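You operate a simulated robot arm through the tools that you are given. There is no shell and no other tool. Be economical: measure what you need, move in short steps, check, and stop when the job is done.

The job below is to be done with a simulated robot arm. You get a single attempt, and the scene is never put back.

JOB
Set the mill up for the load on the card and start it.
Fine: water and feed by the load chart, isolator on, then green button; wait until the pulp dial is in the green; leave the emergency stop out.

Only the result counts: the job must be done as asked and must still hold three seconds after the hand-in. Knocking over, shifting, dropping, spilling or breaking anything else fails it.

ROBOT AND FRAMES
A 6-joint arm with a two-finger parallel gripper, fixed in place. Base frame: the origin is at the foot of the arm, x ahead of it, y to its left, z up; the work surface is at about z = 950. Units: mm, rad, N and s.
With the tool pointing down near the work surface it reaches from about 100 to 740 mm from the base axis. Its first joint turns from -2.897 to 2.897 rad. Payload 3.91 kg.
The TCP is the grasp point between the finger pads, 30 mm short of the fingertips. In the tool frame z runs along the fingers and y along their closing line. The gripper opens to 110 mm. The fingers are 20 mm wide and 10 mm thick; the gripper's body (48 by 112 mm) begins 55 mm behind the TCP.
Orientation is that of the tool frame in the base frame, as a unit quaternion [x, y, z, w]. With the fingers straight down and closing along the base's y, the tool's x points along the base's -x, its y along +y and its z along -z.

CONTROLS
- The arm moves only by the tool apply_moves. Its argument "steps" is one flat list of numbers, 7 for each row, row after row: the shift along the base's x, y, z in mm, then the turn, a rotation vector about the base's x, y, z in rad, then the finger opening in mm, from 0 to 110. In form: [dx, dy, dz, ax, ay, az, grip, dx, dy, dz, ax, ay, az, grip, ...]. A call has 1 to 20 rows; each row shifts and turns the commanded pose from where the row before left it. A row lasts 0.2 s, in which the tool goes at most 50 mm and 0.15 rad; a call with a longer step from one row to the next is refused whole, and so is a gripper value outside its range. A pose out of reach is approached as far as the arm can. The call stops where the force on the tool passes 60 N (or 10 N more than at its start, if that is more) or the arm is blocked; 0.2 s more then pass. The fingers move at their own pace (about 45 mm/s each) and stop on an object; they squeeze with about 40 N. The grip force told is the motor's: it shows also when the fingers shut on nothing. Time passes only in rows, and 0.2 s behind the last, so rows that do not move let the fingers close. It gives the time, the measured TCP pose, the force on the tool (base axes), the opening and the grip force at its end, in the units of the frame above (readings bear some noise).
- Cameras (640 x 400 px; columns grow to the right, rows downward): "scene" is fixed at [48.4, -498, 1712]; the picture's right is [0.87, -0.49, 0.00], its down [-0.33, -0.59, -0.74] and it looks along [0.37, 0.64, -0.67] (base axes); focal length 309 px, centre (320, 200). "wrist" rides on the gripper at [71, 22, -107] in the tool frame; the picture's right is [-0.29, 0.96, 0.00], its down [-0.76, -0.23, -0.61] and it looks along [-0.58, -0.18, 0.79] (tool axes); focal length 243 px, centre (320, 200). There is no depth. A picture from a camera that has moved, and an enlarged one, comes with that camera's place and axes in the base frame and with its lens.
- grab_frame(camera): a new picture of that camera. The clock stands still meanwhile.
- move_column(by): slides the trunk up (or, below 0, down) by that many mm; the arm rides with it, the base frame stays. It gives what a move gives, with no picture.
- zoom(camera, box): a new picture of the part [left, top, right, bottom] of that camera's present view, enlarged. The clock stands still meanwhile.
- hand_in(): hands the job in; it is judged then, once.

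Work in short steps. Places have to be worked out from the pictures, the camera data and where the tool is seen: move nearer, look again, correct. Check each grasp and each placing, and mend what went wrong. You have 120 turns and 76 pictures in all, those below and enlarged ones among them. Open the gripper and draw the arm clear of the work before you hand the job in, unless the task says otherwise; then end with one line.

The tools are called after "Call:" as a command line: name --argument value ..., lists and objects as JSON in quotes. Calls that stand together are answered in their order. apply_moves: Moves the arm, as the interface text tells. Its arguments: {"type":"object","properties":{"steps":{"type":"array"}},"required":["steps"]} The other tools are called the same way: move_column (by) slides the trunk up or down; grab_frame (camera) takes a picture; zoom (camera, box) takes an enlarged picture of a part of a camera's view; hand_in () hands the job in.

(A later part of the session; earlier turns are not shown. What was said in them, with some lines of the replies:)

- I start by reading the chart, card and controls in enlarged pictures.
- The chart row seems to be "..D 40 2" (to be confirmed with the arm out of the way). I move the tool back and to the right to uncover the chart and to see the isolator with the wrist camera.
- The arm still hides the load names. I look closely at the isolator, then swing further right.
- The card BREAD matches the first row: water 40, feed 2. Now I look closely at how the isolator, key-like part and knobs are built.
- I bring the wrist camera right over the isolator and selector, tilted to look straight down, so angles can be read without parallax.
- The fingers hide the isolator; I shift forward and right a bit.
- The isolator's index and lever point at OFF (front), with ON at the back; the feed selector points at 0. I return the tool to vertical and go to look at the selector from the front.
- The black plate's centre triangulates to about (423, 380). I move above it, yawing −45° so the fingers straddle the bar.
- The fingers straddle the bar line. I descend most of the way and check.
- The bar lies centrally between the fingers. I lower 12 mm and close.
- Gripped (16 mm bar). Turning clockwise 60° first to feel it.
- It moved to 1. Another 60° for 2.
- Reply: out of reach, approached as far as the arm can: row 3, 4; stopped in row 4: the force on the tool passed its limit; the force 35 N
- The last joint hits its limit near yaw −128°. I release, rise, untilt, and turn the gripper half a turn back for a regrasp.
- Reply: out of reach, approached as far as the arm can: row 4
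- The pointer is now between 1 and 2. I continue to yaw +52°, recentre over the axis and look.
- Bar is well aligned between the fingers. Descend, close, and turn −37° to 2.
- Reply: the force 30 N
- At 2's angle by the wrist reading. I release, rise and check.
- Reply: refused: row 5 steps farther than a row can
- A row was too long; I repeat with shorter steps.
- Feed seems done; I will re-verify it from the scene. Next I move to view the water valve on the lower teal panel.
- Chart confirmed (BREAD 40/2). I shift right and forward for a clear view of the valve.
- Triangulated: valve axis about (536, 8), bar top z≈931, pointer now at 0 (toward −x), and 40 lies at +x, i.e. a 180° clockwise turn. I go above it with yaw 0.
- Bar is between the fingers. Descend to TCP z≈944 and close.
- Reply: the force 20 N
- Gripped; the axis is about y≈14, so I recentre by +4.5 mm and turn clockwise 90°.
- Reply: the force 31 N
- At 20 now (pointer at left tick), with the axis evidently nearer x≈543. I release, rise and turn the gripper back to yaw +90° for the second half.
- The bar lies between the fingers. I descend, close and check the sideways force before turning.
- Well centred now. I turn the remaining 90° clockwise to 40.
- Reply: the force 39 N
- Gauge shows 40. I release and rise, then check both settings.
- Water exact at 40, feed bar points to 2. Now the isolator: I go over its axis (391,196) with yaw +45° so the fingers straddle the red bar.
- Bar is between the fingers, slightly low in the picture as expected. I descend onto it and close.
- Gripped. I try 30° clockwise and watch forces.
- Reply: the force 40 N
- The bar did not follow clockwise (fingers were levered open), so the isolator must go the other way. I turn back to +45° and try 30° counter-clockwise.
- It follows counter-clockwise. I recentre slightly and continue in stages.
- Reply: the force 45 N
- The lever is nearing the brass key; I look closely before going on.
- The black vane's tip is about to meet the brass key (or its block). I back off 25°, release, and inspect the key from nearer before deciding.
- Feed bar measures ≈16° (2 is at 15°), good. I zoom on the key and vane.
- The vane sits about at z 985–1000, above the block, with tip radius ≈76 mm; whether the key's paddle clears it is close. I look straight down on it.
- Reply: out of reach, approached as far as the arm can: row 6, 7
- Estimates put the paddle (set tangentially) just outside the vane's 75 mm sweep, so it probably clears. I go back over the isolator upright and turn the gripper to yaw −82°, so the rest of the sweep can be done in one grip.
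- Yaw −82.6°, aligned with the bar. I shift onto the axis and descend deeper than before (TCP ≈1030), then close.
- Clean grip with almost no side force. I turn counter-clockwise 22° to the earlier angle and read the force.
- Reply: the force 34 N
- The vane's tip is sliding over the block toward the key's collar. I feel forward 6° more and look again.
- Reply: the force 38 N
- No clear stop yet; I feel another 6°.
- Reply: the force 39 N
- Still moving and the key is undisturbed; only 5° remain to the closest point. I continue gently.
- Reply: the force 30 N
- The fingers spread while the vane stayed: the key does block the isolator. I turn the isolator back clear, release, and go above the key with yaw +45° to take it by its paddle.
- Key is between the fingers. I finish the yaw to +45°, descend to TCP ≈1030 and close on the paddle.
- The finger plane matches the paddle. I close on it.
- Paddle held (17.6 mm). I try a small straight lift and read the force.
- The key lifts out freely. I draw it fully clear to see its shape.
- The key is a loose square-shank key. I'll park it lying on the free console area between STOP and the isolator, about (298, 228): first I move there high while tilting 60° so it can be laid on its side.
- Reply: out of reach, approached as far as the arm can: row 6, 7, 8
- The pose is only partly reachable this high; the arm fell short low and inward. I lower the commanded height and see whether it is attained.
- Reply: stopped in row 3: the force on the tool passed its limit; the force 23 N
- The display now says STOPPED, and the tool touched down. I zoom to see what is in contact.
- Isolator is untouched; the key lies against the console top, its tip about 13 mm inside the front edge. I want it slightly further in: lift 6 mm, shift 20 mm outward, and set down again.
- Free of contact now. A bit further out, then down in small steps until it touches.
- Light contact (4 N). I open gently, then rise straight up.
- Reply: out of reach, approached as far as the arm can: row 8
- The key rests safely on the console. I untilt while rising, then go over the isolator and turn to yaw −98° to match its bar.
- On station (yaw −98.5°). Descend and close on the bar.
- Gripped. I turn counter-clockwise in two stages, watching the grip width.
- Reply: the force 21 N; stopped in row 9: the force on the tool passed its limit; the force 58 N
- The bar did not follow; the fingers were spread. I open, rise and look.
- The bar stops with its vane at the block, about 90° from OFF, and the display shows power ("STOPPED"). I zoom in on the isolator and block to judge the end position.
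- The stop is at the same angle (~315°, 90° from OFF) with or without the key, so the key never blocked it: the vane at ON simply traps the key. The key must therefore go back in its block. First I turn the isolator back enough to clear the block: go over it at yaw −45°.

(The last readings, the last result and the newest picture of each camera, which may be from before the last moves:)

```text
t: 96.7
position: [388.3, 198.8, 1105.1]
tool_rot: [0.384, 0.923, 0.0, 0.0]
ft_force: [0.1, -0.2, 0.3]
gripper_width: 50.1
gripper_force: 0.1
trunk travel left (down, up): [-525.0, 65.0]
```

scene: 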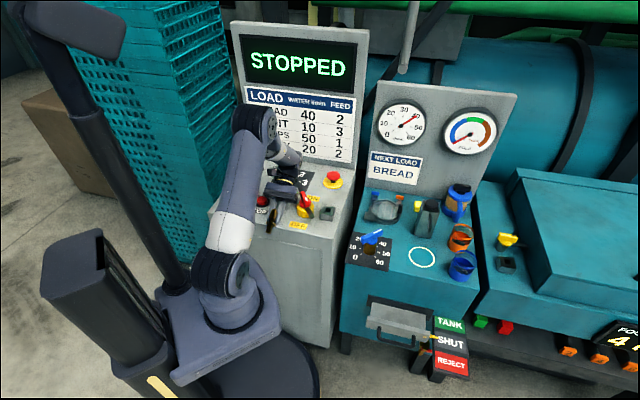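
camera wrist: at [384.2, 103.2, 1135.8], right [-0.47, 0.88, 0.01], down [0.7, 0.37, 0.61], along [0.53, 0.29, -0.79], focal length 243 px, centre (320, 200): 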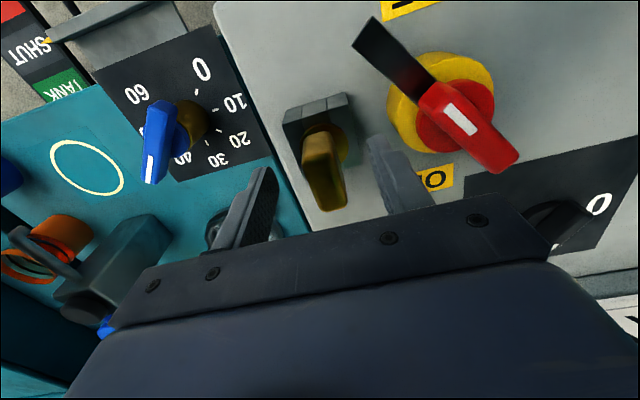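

Descend, grip and turn back clockwise about 52°.

Call:
apply_moves --steps '[0, 1, -40, 0, 0, 0, 50, 0, 0, -25, 0, 0, 0, 50, 0, 0, -11, 0, 0, 0, 50, 0, 0, 0, 0, 0, 0, 5, 0, 0, 0, 0, 0, 0, 5, 0, 0, 0, 0, 0, 0, 5, 0, 0, 0, 0, 0, 0, 5]'

Call:
apply_moves --steps '[0, 0, 0, 0, 0, -0.13, 5, 0, 0, 0, 0, 0, -0.13, 5, 0, 0, 0, 0, 0, -0.13, 5, 0, 0, 0, 0, 0, -0.13, 5, 0, 0, 0, 0, 0, -0.13, 5, 0, 0, 0, 0, 0, -0.13, 5, 0, 0, 0, 0, 0, -0.13, 5]'

```text
t: 98.3
position: [388.2, 198.7, 1028.1]
tool_rot: [0.383, 0.924, -0.001, -0.002]
ft_force: [-10.7, -10.0, -5.4]
gripper_width: 15.9
gripper_force: 44.7
trunk travel left (down, up): [-525.0, 65.0]
```

```text
t: 99.9
position: [388.3, 197.7, 1029.9]
tool_rot: [0.751, 0.661, -0.002, -0.001]
ft_force: [-1.3, -23.7, -33.5]
gripper_width: 15.8
gripper_force: 45.0
trunk travel left (down, up): [-525.0, 65.0]
```

The grip at exactly −45° confirms ON is at a 90° turn. I release, rise, and go back to above the key at yaw +45°.

Call:
apply_moves --steps '[0, 0, 0, 0, 0, 0, 50, 0, 0, 0, 0, 0, 0, 50, 0, 0, 0, 0, 0, 0, 50, 0, 0, 40, 0, 0, 0, 50, 0, 0, 42, 0, 0, 0, 50, 0, 0, 0, 0, 0, 0, 50]'

Call:
apply_moves --steps '[-8.3, 4, 0, 0, 0, 0.1378, 50, -8.3, 4, 0, 0, 0, 0.1378, 50, -8.3, 4, 0, 0, 0, 0.1378, 50, -8.3, 4, 0, 0, 0, 0.1378, 50, -8.3, 4, 0, 0, 0, 0.1378, 50, -8.3, 4, 0, 0, 0, 0.1378, 50, -8.3, 4, 0, 0, 0, 0.1378, 50, -8.3, 4, 0, 0, 0, 0.1378, 50, -8.3, 4, 0, 0, 0, 0.1378, 50, -8.3, 4, 0, 0, 0, 0.1378, 50, 0, 0, 0, 0, 0, 0.1378, 50, 0, 0, 0, 0, 0, 0.1378, 50, 0, 0, 0, 0, 0, 0.1378, 50, 0, 0, 0, 0, 0, 0.1378, 50, 0, 0, 0, 0, 0, 0.1378, 50, 0, 0, 0, 0, 0, 0.1378, 50, 0, 0, 0, 0, 0, 0.1378, 50, 0, 0, 0, 0, 0, 0.1378, 50, 0, 0, 0, 0, 0, 0, 50]'

```text
t: 101.3
position: [390.0, 202.5, 1112.9]
tool_rot: [0.749, 0.662, 0.0, 0.0]
ft_force: [0.5, 0.8, 0.3]
gripper_width: 50.2
gripper_force: 0.1
trunk travel left (down, up): [-525.0, 65.0]
```

```text
t: 105.3
position: [304.9, 238.9, 1112.1]
tool_rot: [-0.385, 0.923, 0.0, 0.0]
ft_force: [-0.3, 0.3, 0.2]
gripper_width: 50.1
gripper_force: 0.0
trunk travel left (down, up): [-525.0, 65.0]
```

Right above the key. I descend to z≈1010 first, then tilt 60° as before.

Call:
apply_moves --steps '[0, 0, -45, 0, 0, 0, 50, 0, 0, -45, 0, 0, 0, 50, 0, 0, -7, -0.0926, 0.0926, 0, 50, 0, 0, 0, -0.0926, 0.0926, 0, 50, 0, 0, 0, -0.0926, 0.0926, 0, 50, 0, 0, 0, -0.0926, 0.0926, 0, 50, 0, 0, 0, -0.0926, 0.0926, 0, 50, 0, 0, 0, -0.0926, 0.0926, 0, 50, 0, 0, 0, -0.0926, 0.0926, 0, 50, 0, 0, 0, -0.0926, 0.0926, 0, 50, 0, 0, 0, 0, 0, 0, 50]'

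```text
t: 107.7
position: [306.6, 241.0, 1015.9]
tool_rot: [-0.332, 0.799, -0.193, -0.463]
ft_force: [0.5, -0.7, 0.1]
gripper_width: 50.4
gripper_force: 0.0
trunk travel left (down, up): [-525.0, 65.0]
```

Pose reproduced. Down to the release pose and close.

Call:
apply_moves --steps '[-1.5, -2, -20, 0, 0, 0, 50, 0, 0, -15, 0, 0, 0, 50, 0, 0, -5, 0, 0, 0, 50, 0, 0, 0, 0, 0, 0, 35, 0, 0, 0, 0, 0, 0, 25, 0, 0, 0, 0, 0, 0, 5, 0, 0, 0, 0, 0, 0, 5, 0, 0, 0, 0, 0, 0, 5]'

```text
t: 109.5
position: [303.2, 238.6, 975.0]
tool_rot: [-0.332, 0.799, -0.192, -0.463]
ft_force: [0.2, -0.3, 0.0]
gripper_width: 17.2
gripper_force: 40.5
trunk travel left (down, up): [-525.0, 65.0]
```

Paddle gripped (17.2 mm). I lift and turn the tool 90° back, which should bring the shank to point down, then look.

Call:
apply_moves --steps '[0, 0, 15, 0, 0, 0, 5, 0, 0, 20, 0, 0, 0, 5, 0, 0, 10, 0.0926, -0.0926, 0, 5, 0, 0, 10, 0.0926, -0.0926, 0, 5, 0, 0, 10, 0.0926, -0.0926, 0, 5, 0, 0, 10, 0.0926, -0.0926, 0, 5, 0, 0, 10, 0.0926, -0.0926, 0, 5, 0, 0, 10, 0.0926, -0.0926, 0, 5, 0, 0, 10, 0.0926, -0.0926, 0, 5, 0, 0, 10, 0.0926, -0.0926, 0, 5, 0, 0, 10, 0.0926, -0.0926, 0, 5, 0, 0, 10, 0.0926, -0.0926, 0, 5, 0, 0, 10, 0.0926, -0.0926, 0, 5, 0, 0, 10, 0.0926, -0.0926, 0, 5, 0, 0, 0, 0, 0, 0, 5]'

Call:
apply_moves --steps '[20, -15, 0, 0, 0, 0, 5, 20, -15, 0, 0, 0, 0, 5, 20, -15, 0, 0, 0, 0, 5, 20, -15, 0, 0, 0, 0, 5, 20, -15, 0, 0, 0, 0, 5, 20, -15, 0, 0, 0, 0, 5, 17, -15, 0, 0, 0, 0, 5, 0, 0, 0, 0, 0, 0, 5]'

Call:
zoom --camera "scene" --box '[280, 130, 370, 230]'

```text
t: 112.7
position: [303.2, 240.4, 1128.4]
tool_rot: [-0.371, 0.892, 0.101, 0.24]
ft_force: [-1.5, 0.3, -0.3]
gripper_width: 17.6
gripper_force: 39.9
trunk travel left (down, up): [-525.0, 65.0]
```

```text
t: 114.5
position: [442.1, 132.2, 1132.2]
tool_rot: [-0.371, 0.892, 0.099, 0.239]
ft_force: [0.4, -0.1, -0.7]
gripper_width: 17.2
gripper_force: 40.2
trunk travel left (down, up): [-525.0, 65.0]
```

```text
4.00 times, centred on (325, 180) of scene
camera zoom: at [48.4, -498.0, 1712.0], right [0.87, -0.49, 0.0], down [-0.33, -0.59, -0.74], along [0.37, 0.64, -0.67], focal length 1237 px, centre (300, 280)
```

zoom: 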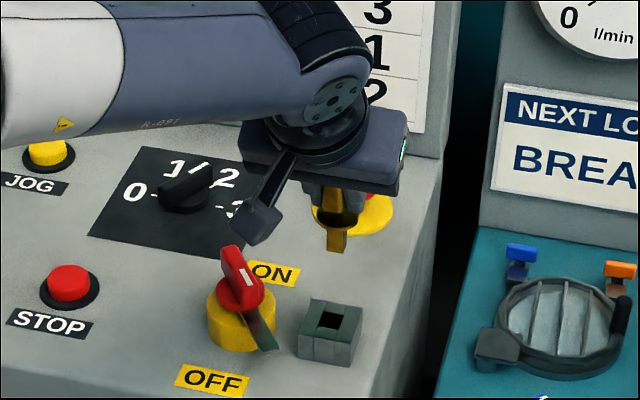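

The shank leans about 12° outward, so I take 12° out of the tool tilt and come down to just above the block for a close look.

Call:
apply_moves --steps '[0.5, 2, -20, -0.074, 0.074, 0, 5, 0.8, 2, -25, -0.074, 0.074, 0, 5, 0, 0, -23, 0, 0, 0, 5, 0, 0, 0, 0, 0, 0, 5]'

Call:
zoom --camera "scene" --box '[305, 170, 365, 230]'

```text
t: 115.5
position: [443.1, 138.0, 1065.0]
tool_rot: [-0.379, 0.912, 0.059, 0.146]
ft_force: [0.0, -0.6, -0.3]
gripper_width: 17.3
gripper_force: 40.1
trunk travel left (down, up): [-525.0, 65.0]
```

```text
6.67 times, centred on (335, 200) of scene
camera zoom: at [48.4, -498.0, 1712.0], right [0.87, -0.49, 0.0], down [-0.33, -0.59, -0.74], along [0.37, 0.64, -0.67], focal length 2062 px, centre (220, 200)
```

zoom: 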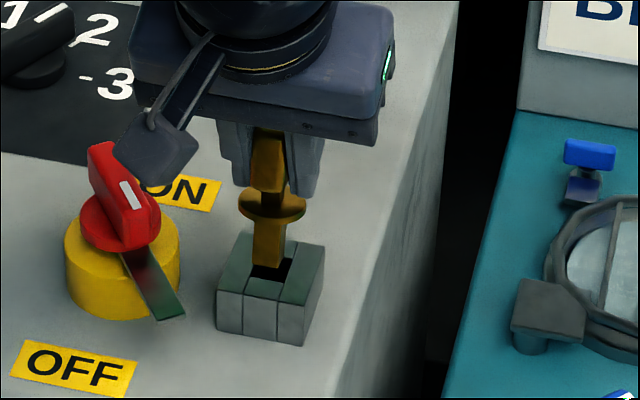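

The shank stands upright right over the hole (about 2 mm left of centre). I shift 1.7 mm right and lower in small steps, watching the force.

Call:
apply_moves --steps '[1.5, -0.9, 0, 0, 0, 0, 5, 0, 0, -3, 0, 0, 0, 5, 0, 0, -3, 0, 0, 0, 5, 0, 0, -2, 0, 0, 0, 5]'

```text
t: 116.5
position: [443.6, 137.4, 1053.9]
tool_rot: [-0.379, 0.912, 0.061, 0.144]
ft_force: [0.2, -1.0, -0.8]
gripper_width: 17.5
gripper_force: 40.0
trunk travel left (down, up): [-525.0, 65.0]
```

No resistance; I continue down.

Call:
apply_moves --steps '[0, 0, -3, 0, 0, 0, 5, 0, 0, -3, 0, 0, 0, 5, 0, 0, -3, 0, 0, 0, 5]'

```text
t: 117.3
position: [445.1, 136.5, 1048.4]
tool_rot: [-0.378, 0.912, 0.059, 0.147]
ft_force: [-7.0, -1.8, 26.3]
gripper_width: 17.6
gripper_force: 39.4
trunk travel left (down, up): [-525.0, 65.0]
```

Resistance at about 1048. I back up 2 mm and probe sideways along the stiff closing axis to tell whether the shank is already inside the hole.

Call:
apply_moves --steps '[0, 0, 4, 0, 0, 0, 5, -1.4, 1.4, 0, 0, 0, 0, 5, -1.4, 1.4, 0, 0, 0, 0, 5]'

Call:
apply_moves --steps '[1.4, -1.4, 0, 0, 0, 0, 5, 1.4, -1.4, 0, 0, 0, 0, 5, 1.4, -1.4, 0, 0, 0, 0, 5, 1.4, -1.4, 0, 0, 0, 0, 5]'

```text
t: 118.1
position: [441.9, 140.0, 1047.7]
tool_rot: [-0.379, 0.912, 0.06, 0.143]
ft_force: [-0.1, 0.6, -0.7]
gripper_width: 17.4
gripper_force: 39.7
trunk travel left (down, up): [-525.0, 65.0]
```

```text
t: 119.1
position: [447.6, 133.3, 1049.8]
tool_rot: [-0.379, 0.912, 0.06, 0.145]
ft_force: [-0.7, 0.1, -0.6]
gripper_width: 17.7
gripper_force: 39.7
trunk travel left (down, up): [-525.0, 65.0]
```

No sideways force over ±4 mm, so this is inconclusive. I return to centre and spend one picture to see where the tip is.

Call:
apply_moves --steps '[-1.4, 1.4, 0, 0, 0, 0, 5, -1.4, 1.4, 0, 0, 0, 0, 5]'

Call:
zoom --camera "scene" --box '[305, 170, 365, 230]'

```text
t: 119.7
position: [443.5, 136.8, 1049.7]
tool_rot: [-0.379, 0.912, 0.06, 0.145]
ft_force: [-0.2, -0.6, -1.3]
gripper_width: 17.4
gripper_force: 40.3
trunk travel left (down, up): [-525.0, 65.0]
```

```text
6.67 times, centred on (335, 200) of scene
camera zoom: at [48.4, -498.0, 1712.0], right [0.87, -0.49, 0.0], down [-0.33, -0.59, -0.74], along [0.37, 0.64, -0.67], focal length 2062 px, centre (220, 200)
```

zoom: 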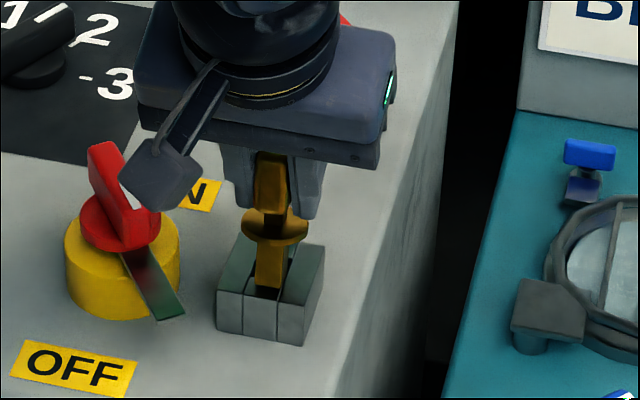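

The tip is just in front of the hole (about 12 mm too far inward, leaning 5°). I lift slightly, correct tilt and position, then lower in small steps.

Call:
apply_moves --steps '[0, 0, 4, 0, 0, 0, 5, 3, 2, 0, 0.03, -0.03, 0, 5, 3.2, 1.8, 0, 0.03, -0.03, 0, 5, 0, 0, -3, 0, 0, 0, 5, 0, 0, -3, 0, 0, 0, 5, 0, 0, -3, 0, 0, 0, 5]'

```text
t: 121.1
position: [450.0, 141.3, 1049.2]
tool_rot: [-0.375, 0.905, 0.075, 0.186]
ft_force: [-2.8, -1.7, 22.0]
gripper_width: 17.5
gripper_force: 40.1
trunk travel left (down, up): [-525.0, 65.0]
```

Still touching the rim. I hop outward 4 mm and try again.

Call:
apply_moves --steps '[0, 0, 5, 0, 0, 0, 5, 2.8, 2.8, 0, 0, 0, 0, 5, 0, 0, -3, 0, 0, 0, 5, 0, 0, -3, 0, 0, 0, 5]'

```text
t: 122.1
position: [451.7, 144.9, 1046.8]
tool_rot: [-0.375, 0.905, 0.076, 0.187]
ft_force: [-3.1, 0.1, 33.5]
gripper_width: 18.0
gripper_force: 39.9
trunk travel left (down, up): [-525.0, 65.0]
```

Probably overshot; I try about 6 mm back inward.

Call:
apply_moves --steps '[0, 0, 6, 0, 0, 0, 5, -2.3, -2.3, 0, 0, 0, 0, 5, -2.3, -2.3, 0, 0, 0, 0, 5, 0, 0, -3, 0, 0, 0, 5, 0, 0, -3, 0, 0, 0, 5]'

```text
t: 123.3
position: [447.9, 139.0, 1047.7]
tool_rot: [-0.375, 0.905, 0.076, 0.187]
ft_force: [-5.0, -1.1, 28.6]
gripper_width: 17.4
gripper_force: 40.0
trunk travel left (down, up): [-525.0, 65.0]
```

Still on the rim. I now search by sliding with light pressure along the stiff closing axis, so that dropping into the hole will show as a blocked move.

Call:
apply_moves --steps '[0, 0, 5, 0, 0, 0, 5, -2.8, 2.8, 0, 0, 0, 0, 5, 0, 0, -4, 0, 0, 0, 5, 0.8, -0.8, 0, 0, 0, 0, 5, 0.8, -0.8, 0, 0, 0, 0, 5, 0.8, -0.8, 0, 0, 0, 0, 5, 0.8, -0.8, 0, 0, 0, 0, 5, 0.8, -0.8, 0, 0, 0, 0, 5, 0.8, -0.8, 0, 0, 0, 0, 5, 0.8, -0.8, 0, 0, 0, 0, 5]'

```text
t: 125.5
position: [450.5, 138.3, 1046.4]
tool_rot: [-0.375, 0.906, 0.075, 0.183]
ft_force: [-12.4, 19.8, -4.3]
gripper_width: 18.4
gripper_force: 40.4
trunk travel left (down, up): [-525.0, 65.0]
```

Caught: vertical force vanished and sideways resistance appeared, so the tip is in the hole against its right wall. I back off 3 mm sideways and lower.

Call:
apply_moves --steps '[-1.2, 1.2, 0, 0, 0, 0, 5, -1, 1, 0, 0, 0, 0, 5, 0, 0, -2, 0, 0, 0, 5, 0, 0, -2, 0, 0, 0, 5]'

```text
t: 126.5
position: [448.6, 140.6, 1040.8]
tool_rot: [-0.376, 0.905, 0.075, 0.185]
ft_force: [-11.4, 11.8, 5.4]
gripper_width: 17.7
gripper_force: 39.7
trunk travel left (down, up): [-525.0, 65.0]
```

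It is entering (z 1041). I ease sideways a bit more and go on down.

Call:
apply_moves --steps '[-1, 1, -1, 0, 0, 0, 5, -0.6, 0.6, -2, 0, 0, 0, 5, 0, 0, -2, 0, 0, 0, 5, 0, 0, -2, 0, 0, 0, 5]'

```text
t: 127.5
position: [447.5, 138.8, 1032.9]
tool_rot: [-0.376, 0.905, 0.075, 0.183]
ft_force: [-5.1, 4.1, 0.8]
gripper_width: 17.6
gripper_force: 40.2
trunk travel left (down, up): [-525.0, 65.0]
```

Smooth. Continue down until it seats.

Call:
apply_moves --steps '[-0.3, 0.3, -2, 0, 0, 0, 5, 0, 0, -2, 0, 0, 0, 5, 0, 0, -2, 0, 0, 0, 5]'

```text
t: 128.3
position: [447.5, 140.1, 1027.9]
tool_rot: [-0.375, 0.906, 0.075, 0.184]
ft_force: [-5.4, 6.1, 2.0]
gripper_width: 17.8
gripper_force: 40.0
trunk travel left (down, up): [-525.0, 65.0]
```

Call:
apply_moves --steps '[-0.4, 0.4, -2, 0, 0, 0, 5, 0, 0, -2, 0, 0, 0, 5, 0, 0, -2, 0, 0, 0, 5]'

```text
t: 129.1
position: [447.3, 140.0, 1022.3]
tool_rot: [-0.375, 0.905, 0.075, 0.184]
ft_force: [-2.2, 2.6, -0.2]
gripper_width: 17.3
gripper_force: 39.8
trunk travel left (down, up): [-525.0, 65.0]
```

No stop yet (about 26 mm in); on in 2 mm steps.

Call:
apply_moves --steps '[0, 0, -2, 0, 0, 0, 5, 0, 0, -2, 0, 0, 0, 5]'

Call:
apply_moves --steps '[0, 0, -1.5, 0, 0, 0, 5, 0, 0, -1.5, 0, 0, 0, 5]'

```text
t: 129.7
position: [447.6, 139.7, 1019.3]
tool_rot: [-0.374, 0.906, 0.075, 0.184]
ft_force: [-2.2, 3.0, -0.6]
gripper_width: 17.4
gripper_force: 40.1
trunk travel left (down, up): [-525.0, 65.0]
```

```text
t: 130.3
position: [446.7, 139.4, 1017.2]
tool_rot: [-0.375, 0.905, 0.076, 0.186]
ft_force: [-7.7, -1.3, 24.7]
gripper_width: 17.6
gripper_force: 40.0
trunk travel left (down, up): [-525.0, 65.0]
```

It stops with about 30 mm inserted, likely seated. I ease, open, rise, and return the tool to vertical over the key.

Call:
apply_moves --steps '[0, 0, 1.5, 0, 0, 0, 5, 0, 0, 0, 0, 0, 0, 25, 0, 0, 0, 0, 0, 0, 40, 0, 0, 0, 0, 0, 0, 60, 0, 0, 0, 0, 0, 0, 60, 0, 0, 25, 0, 0, 0, 60, 0, 0, 35, 0, 0, 0, 60, 0, 0, 20, -0.1, 0.1, 0, 60, 0, 0, 5, -0.1, 0.1, 0, 60, 0, 0, 0, -0.0835, 0.0835, 0, 60, 0, 0, 0, 0, 0, 0, 60]'

```text
t: 132.7
position: [447.7, 139.8, 1100.3]
tool_rot: [-0.383, 0.924, -0.002, -0.002]
ft_force: [1.0, -0.6, -0.3]
gripper_width: 60.2
gripper_force: 0.1
trunk travel left (down, up): [-525.0, 65.0]
```

Vertical over the key. I descend to the original grip pose and close to check and straighten it.

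Call:
apply_moves --steps '[0, 0, -40, 0, 0, 0, 60, 0, 0, -29.5, 0, 0, 0, 60, 0, 0, 0, 0, 0, 0, 5, 0, 0, 0, 0, 0, 0, 5, 0, 0, 0, 0, 0, 0, 5, 0, 0, 0, 0, 0, 0, 5]'

```text
t: 134.1
position: [446.8, 141.2, 1030.0]
tool_rot: [-0.384, 0.923, -0.001, -0.001]
ft_force: [0.0, 0.4, 0.6]
gripper_width: 17.4
gripper_force: 39.8
trunk travel left (down, up): [-525.0, 65.0]
```

It grips just as originally (17.4 mm, no side force). I press down gently to confirm it is seated.

Call:
apply_moves --steps '[0, 0, -1.5, 0, 0, 0, 5, 0, 0, -1.5, 0, 0, 0, 5]'

```text
t: 134.7
position: [448.0, 140.9, 1029.7]
tool_rot: [-0.384, 0.923, 0.0, 0.001]
ft_force: [0.5, 0.4, 17.0]
gripper_width: 17.4
gripper_force: 40.0
trunk travel left (down, up): [-525.0, 65.0]
```

Seated firmly. I release, rise, and go back over the isolator at yaw −97.5°.

Call:
apply_moves --steps '[0, 0, 2.5, 0, 0, 0, 5, 0, 0, 0, 0, 0, 0, 60, 0, 0, 0, 0, 0, 0, 60, 0, 0, 0, 0, 0, 0, 60, 0, 0, 40, 0, 0, 0, 60, 0, 0, 40, 0, 0, 0, 50]'

Call:
apply_moves --steps '[-6, 5.9, 0, 0, 0, -0.1383, 50, -6, 5.9, 0, 0, 0, -0.1383, 50, -6, 5.9, 0, 0, 0, -0.1383, 50, -6, 5.9, 0, 0, 0, -0.1383, 50, -6, 5.9, 0, 0, 0, -0.1383, 50, -6, 5.9, 0, 0, 0, -0.1383, 50, -6, 5.9, 0, 0, 0, -0.1383, 50, -6, 5.9, 0, 0, 0, -0.1383, 50, -6, 5.9, 0, 0, 0, -0.1383, 50, -5.5, 5.9, 0, 0, 0, -0.1383, 50, 0, 0, 0, 0, 0, -0.1383, 50, 0, 0, 0, 0, 0, -0.1383, 50, 0, 0, 0, 0, 0, -0.1383, 50, 0, 0, 0, 0, 0, -0.1383, 50, 0, 0, 0, 0, 0, -0.1383, 50, 0, 0, 0, 0, 0, -0.1383, 50, 0, 0, 0, 0, 0, -0.1383, 50, 0, 0, 0, 0, 0, -0.1383, 50, 0, 0, 0, 0, 0, 0, 50]'

```text
t: 136.1
position: [444.8, 140.5, 1110.3]
tool_rot: [-0.383, 0.924, -0.002, -0.001]
ft_force: [0.1, 1.2, 0.1]
gripper_width: 50.1
gripper_force: 0.1
trunk travel left (down, up): [-525.0, 65.0]
```

```text
t: 140.1
position: [387.7, 198.7, 1110.8]
tool_rot: [0.753, 0.658, 0.001, -0.001]
ft_force: [0.0, 1.2, 0.0]
gripper_width: 50.2
gripper_force: 0.1
trunk travel left (down, up): [-525.0, 65.0]
```

On station. Descend and grip the bar.

Call:
apply_moves --steps '[0, 0.5, -40, 0, 0, 0, 50, 0, 0, -27, 0, 0, 0, 50, 0, 0, -14, 0, 0, 0, 50, 0, 0, 0, 0, 0, 0, 5, 0, 0, 0, 0, 0, 0, 5, 0, 0, 0, 0, 0, 0, 5, 0, 0, 0, 0, 0, 0, 5]'

Call:
apply_moves --steps '[0, 0, 0, 0, 0, 0.13, 5, 0, 0, 0, 0, 0, 0.13, 5, 0, 0, 0, 0, 0, 0.13, 5, 0, 0, 0, 0, 0, 0.13, 5, 0, 0, 0, 0, 0, 0.13, 5, 0, 0, 0, 0, 0, 0.13, 5, 0, 0, 0, 0, 0, 0.13, 5, 0, 0, 0, 0, 0, 0, 5]'

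```text
t: 141.7
position: [388.5, 199.0, 1029.4]
tool_rot: [0.752, 0.659, 0.001, -0.001]
ft_force: [6.8, -1.5, -2.9]
gripper_width: 15.9
gripper_force: 45.3
trunk travel left (down, up): [-525.0, 65.0]
```

```text
t: 143.5
position: [387.9, 198.1, 1029.9]
tool_rot: [0.385, 0.923, 0.0, -0.001]
ft_force: [4.9, -1.6, -1.5]
gripper_width: 15.8
gripper_force: 45.7
trunk travel left (down, up): [-525.0, 65.0]
```

At 315° with a firm grip and the key in. A touch more to make sure it is on its stop, then release and rise.

Call:
apply_moves --steps '[0, 0, 0, 0, 0, 0.04, 5, 0, 0, 0, 0, 0, 0.04, 5, 0, 0, 0, 0, 0, 0, 5]'

Call:
apply_moves --steps '[0, 0, 0, 0, 0, -0.03, 5, 0, 0, 0, 0, 0, 0, 50, 0, 0, 0, 0, 0, 0, 50, 0, 0, 0, 0, 0, 0, 50, 0, 0, 40, 0, 0, 0, 50, 0, 0, 40, 0, 0, 0, 30, 0, 0, 0, 0, 0, 0, 0, 0, 0, 0, 0, 0, 0, 0]'

```text
t: 144.3
position: [387.7, 200.5, 1030.7]
tool_rot: [0.348, 0.937, 0.0, -0.002]
ft_force: [3.8, -5.7, -3.3]
gripper_width: 16.8
gripper_force: 44.7
trunk travel left (down, up): [-525.0, 65.0]
```

```text
t: 146.1
position: [388.8, 201.4, 1112.3]
tool_rot: [0.363, 0.932, 0.0, 0.0]
ft_force: [0.4, 0.3, 0.2]
gripper_width: 0.2
gripper_force: 18.1
trunk travel left (down, up): [-525.0, 65.0]
```

Isolator on its ON stop. Now the green START button, estimated at (210, 385): I move above it with closed fingers and come down.

Call:
apply_moves --steps '[-29.8, 30.6, 0, 0, 0, 0, 0, -29.8, 30.6, 0, 0, 0, 0, 0, -29.8, 30.6, 0, 0, 0, 0, 0, -29.8, 30.6, 0, 0, 0, 0, 0, -29.8, 30.6, 0, 0, 0, 0, 0, -29.8, 30.6, 0, 0, 0, 0, 0, 0, 0, -45, 0, 0, 0, 0, 0, 0, -45, 0, 0, 0, 0, 0, 0, -10, 0, 0, 0, 0, 0, 0, 0, 0, 0, 0, 0]'

```text
t: 148.3
position: [206.0, 382.9, 1010.4]
tool_rot: [0.363, 0.932, 0.0, -0.001]
ft_force: [-0.2, 0.8, -0.6]
gripper_width: 0.0
gripper_force: 37.7
trunk travel left (down, up): [-525.0, 65.0]
```

Shift 3 mm and lower in small steps to feel the button.

Call:
apply_moves --steps '[3, 2, -4, 0, 0, 0, 0, 0, 0, -4, 0, 0, 0, 0, 0, 0, -3, 0, 0, 0, 0, 0, 0, -3, 0, 0, 0, 0]'

```text
t: 149.3
position: [210.7, 384.6, 996.0]
tool_rot: [0.362, 0.932, 0.001, -0.001]
ft_force: [0.4, 0.7, -0.4]
gripper_width: 0.0
gripper_force: 37.7
trunk travel left (down, up): [-525.0, 65.0]
```

Call:
apply_moves --steps '[0, 0, -2, 0, 0, 0, 0, 0, 0, -2, 0, 0, 0, 0, 0, 0, -2, 0, 0, 0, 0]'

```text
t: 150.1
position: [211.2, 385.2, 989.6]
tool_rot: [0.363, 0.932, 0.0, -0.001]
ft_force: [-4.7, -1.4, 9.7]
gripper_width: 0.0
gripper_force: 38.4
trunk travel left (down, up): [-525.0, 65.0]
```

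Contact at tip height ≈960, i.e. a button cap. I press further.

Call:
apply_moves --steps '[0, 0, -2, 0, 0, 0, 0, 0, 0, -2, 0, 0, 0, 0, 0, 0, -2, 0, 0, 0, 0]'

```text
t: 150.9
position: [209.5, 385.8, 986.8]
tool_rot: [0.362, 0.932, 0.003, -0.001]
ft_force: [-10.1, -2.7, 42.4]
gripper_width: 0.1
gripper_force: 37.6
trunk travel left (down, up): [-525.0, 65.0]
```

Pressed to about 42 N with a few mm travel. I release, rise and draw clear, then wait.

Call:
apply_moves --steps '[0, 0, 20, 0, 0, 0, 0, 0, 0, 45, 0, 0, 0, 0, 0, 0, 45, 0, 0, 0, 20, 0, 0, 45, 0, 0, 0, 40, 0, 0, 0, 0, 0, 0, 60, 0, 0, 0, 0, 0, 0, 60]'

Call:
apply_moves --steps '[0, 0, 0, 0, 0, 0, 60, 0, 0, 0, 0, 0, 0, 60, 0, 0, 0, 0, 0, 0, 60, 0, 0, 0, 0, 0, 0, 60, 0, 0, 0, 0, 0, 0, 60, 0, 0, 0, 0, 0, 0, 60, 0, 0, 0, 0, 0, 0, 60, 0, 0, 0, 0, 0, 0, 60, 0, 0, 0, 0, 0, 0, 60, 0, 0, 0, 0, 0, 0, 60, 0, 0, 0, 0, 0, 0, 60, 0, 0, 0, 0, 0, 0, 60, 0, 0, 0, 0, 0, 0, 60, 0, 0, 0, 0, 0, 0, 60, 0, 0, 0, 0, 0, 0, 60, 0, 0, 0, 0, 0, 0, 60, 0, 0, 0, 0, 0, 0, 60, 0, 0, 0, 0, 0, 0, 60, 0, 0, 0, 0, 0, 0, 60, 0, 0, 0, 0, 0, 0, 60]'

Call:
apply_moves --steps '[0, 0, 0, 0, 0, 0, 60, 0, 0, 0, 0, 0, 0, 60, 0, 0, 0, 0, 0, 0, 60, 0, 0, 0, 0, 0, 0, 60, 0, 0, 0, 0, 0, 0, 60, 0, 0, 0, 0, 0, 0, 60, 0, 0, 0, 0, 0, 0, 60, 0, 0, 0, 0, 0, 0, 60, 0, 0, 0, 0, 0, 0, 60, 0, 0, 0, 0, 0, 0, 60, 0, 0, 0, 0, 0, 0, 60, 0, 0, 0, 0, 0, 0, 60, 0, 0, 0, 0, 0, 0, 60, 0, 0, 0, 0, 0, 0, 60, 0, 0, 0, 0, 0, 0, 60, 0, 0, 0, 0, 0, 0, 60, 0, 0, 0, 0, 0, 0, 60, 0, 0, 0, 0, 0, 0, 60, 0, 0, 0, 0, 0, 0, 60, 0, 0, 0, 0, 0, 0, 60]'

Call:
apply_moves --steps '[0, 0, 0, 0, 0, 0, 60, 0, 0, 0, 0, 0, 0, 60, 0, 0, 0, 0, 0, 0, 60, 0, 0, 0, 0, 0, 0, 60, 0, 0, 0, 0, 0, 0, 60, 0, 0, 0, 0, 0, 0, 60, 0, 0, 0, 0, 0, 0, 60, 0, 0, 0, 0, 0, 0, 60, 0, 0, 0, 0, 0, 0, 60, 0, 0, 0, 0, 0, 0, 60, 0, 0, 0, 0, 0, 0, 60, 0, 0, 0, 0, 0, 0, 60, 0, 0, 0, 0, 0, 0, 60, 0, 0, 0, 0, 0, 0, 60, 0, 0, 0, 0, 0, 0, 60, 0, 0, 0, 0, 0, 0, 60, 0, 0, 0, 0, 0, 0, 60, 0, 0, 0, 0, 0, 0, 60, 0, 0, 0, 0, 0, 0, 60, 0, 0, 0, 0, 0, 0, 60]'

Call:
apply_moves --steps '[0, 0, 0, 0, 0, 0, 60, 0, 0, 0, 0, 0, 0, 60, 0, 0, 0, 0, 0, 0, 60, 0, 0, 0, 0, 0, 0, 60, 0, 0, 0, 0, 0, 0, 60, 0, 0, 0, 0, 0, 0, 60, 0, 0, 0, 0, 0, 0, 60, 0, 0, 0, 0, 0, 0, 60, 0, 0, 0, 0, 0, 0, 60, 0, 0, 0, 0, 0, 0, 60, 0, 0, 0, 0, 0, 0, 60, 0, 0, 0, 0, 0, 0, 60, 0, 0, 0, 0, 0, 0, 60, 0, 0, 0, 0, 0, 0, 60, 0, 0, 0, 0, 0, 0, 60, 0, 0, 0, 0, 0, 0, 60, 0, 0, 0, 0, 0, 0, 60, 0, 0, 0, 0, 0, 0, 60, 0, 0, 0, 0, 0, 0, 60, 0, 0, 0, 0, 0, 0, 60]'

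Call:
apply_moves --steps '[0, 0, 0, 0, 0, 0, 60, 0, 0, 0, 0, 0, 0, 60, 0, 0, 0, 0, 0, 0, 60, 0, 0, 0, 0, 0, 0, 60, 0, 0, 0, 0, 0, 0, 60, 0, 0, 0, 0, 0, 0, 60, 0, 0, 0, 0, 0, 0, 60, 0, 0, 0, 0, 0, 0, 60, 0, 0, 0, 0, 0, 0, 60, 0, 0, 0, 0, 0, 0, 60, 0, 0, 0, 0, 0, 0, 60, 0, 0, 0, 0, 0, 0, 60, 0, 0, 0, 0, 0, 0, 60, 0, 0, 0, 0, 0, 0, 60, 0, 0, 0, 0, 0, 0, 60, 0, 0, 0, 0, 0, 0, 60, 0, 0, 0, 0, 0, 0, 60, 0, 0, 0, 0, 0, 0, 60, 0, 0, 0, 0, 0, 0, 60, 0, 0, 0, 0, 0, 0, 60]'

Call:
zoom --camera "scene" --box '[225, 20, 515, 240]'

```text
t: 152.3
position: [214.9, 385.8, 1137.6]
tool_rot: [0.362, 0.932, 0.001, -0.001]
ft_force: [0.3, -0.1, 0.5]
gripper_width: 59.9
gripper_force: 0.0
trunk travel left (down, up): [-525.0, 65.0]
```

```text
t: 156.5
position: [213.8, 384.9, 1137.3]
tool_rot: [0.362, 0.932, 0.0, -0.001]
ft_force: [0.4, -0.5, 0.2]
gripper_width: 60.0
gripper_force: 0.0
trunk travel left (down, up): [-525.0, 65.0]
```

```text
t: 160.7
position: [213.0, 385.6, 1137.7]
tool_rot: [0.362, 0.932, 0.0, -0.001]
ft_force: [0.2, -0.2, 0.2]
gripper_width: 60.1
gripper_force: 0.1
trunk travel left (down, up): [-525.0, 65.0]
```

```text
t: 164.9
position: [214.6, 385.1, 1136.5]
tool_rot: [0.362, 0.932, 0.001, 0.0]
ft_force: [0.1, 0.5, 0.7]
gripper_width: 60.2
gripper_force: 0.1
trunk travel left (down, up): [-525.0, 65.0]
```

```text
t: 169.1
position: [214.7, 385.7, 1137.1]
tool_rot: [0.362, 0.932, 0.0, 0.0]
ft_force: [0.1, 0.9, 0.0]
gripper_width: 60.3
gripper_force: 0.1
trunk travel left (down, up): [-525.0, 65.0]
```

```text
t: 173.3
position: [214.4, 385.4, 1137.8]
tool_rot: [0.362, 0.932, 0.0, -0.001]
ft_force: [-0.8, 0.4, -0.5]
gripper_width: 59.9
gripper_force: 0.0
trunk travel left (down, up): [-525.0, 65.0]
```

```text
1.82 times, centred on (370, 130) of scene
camera zoom: at [48.4, -498.0, 1712.0], right [0.87, -0.49, 0.0], down [-0.33, -0.59, -0.74], along [0.37, 0.64, -0.67], focal length 562 px, centre (229, 327)
```

zoom: 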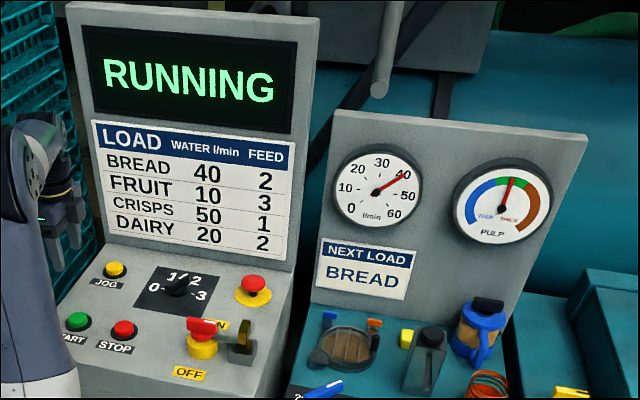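

The display reads RUNNING, water is at 40, feed at 2, the pulp needle is in the green, the key is back in its block, the emergency stop is out and the arm is clear. I hand in.

Call:
hand_in

```text
The job is handed in.
```

The mill is running on the BREAD setting: water at 40 l/min, feed at 2, isolator on, pulp dial in the green, emergency stop out. Along the way I wrongly thought the brass key was blocking the isolator, so I lifted it out, laid it on the console and put it back in its block before starting.
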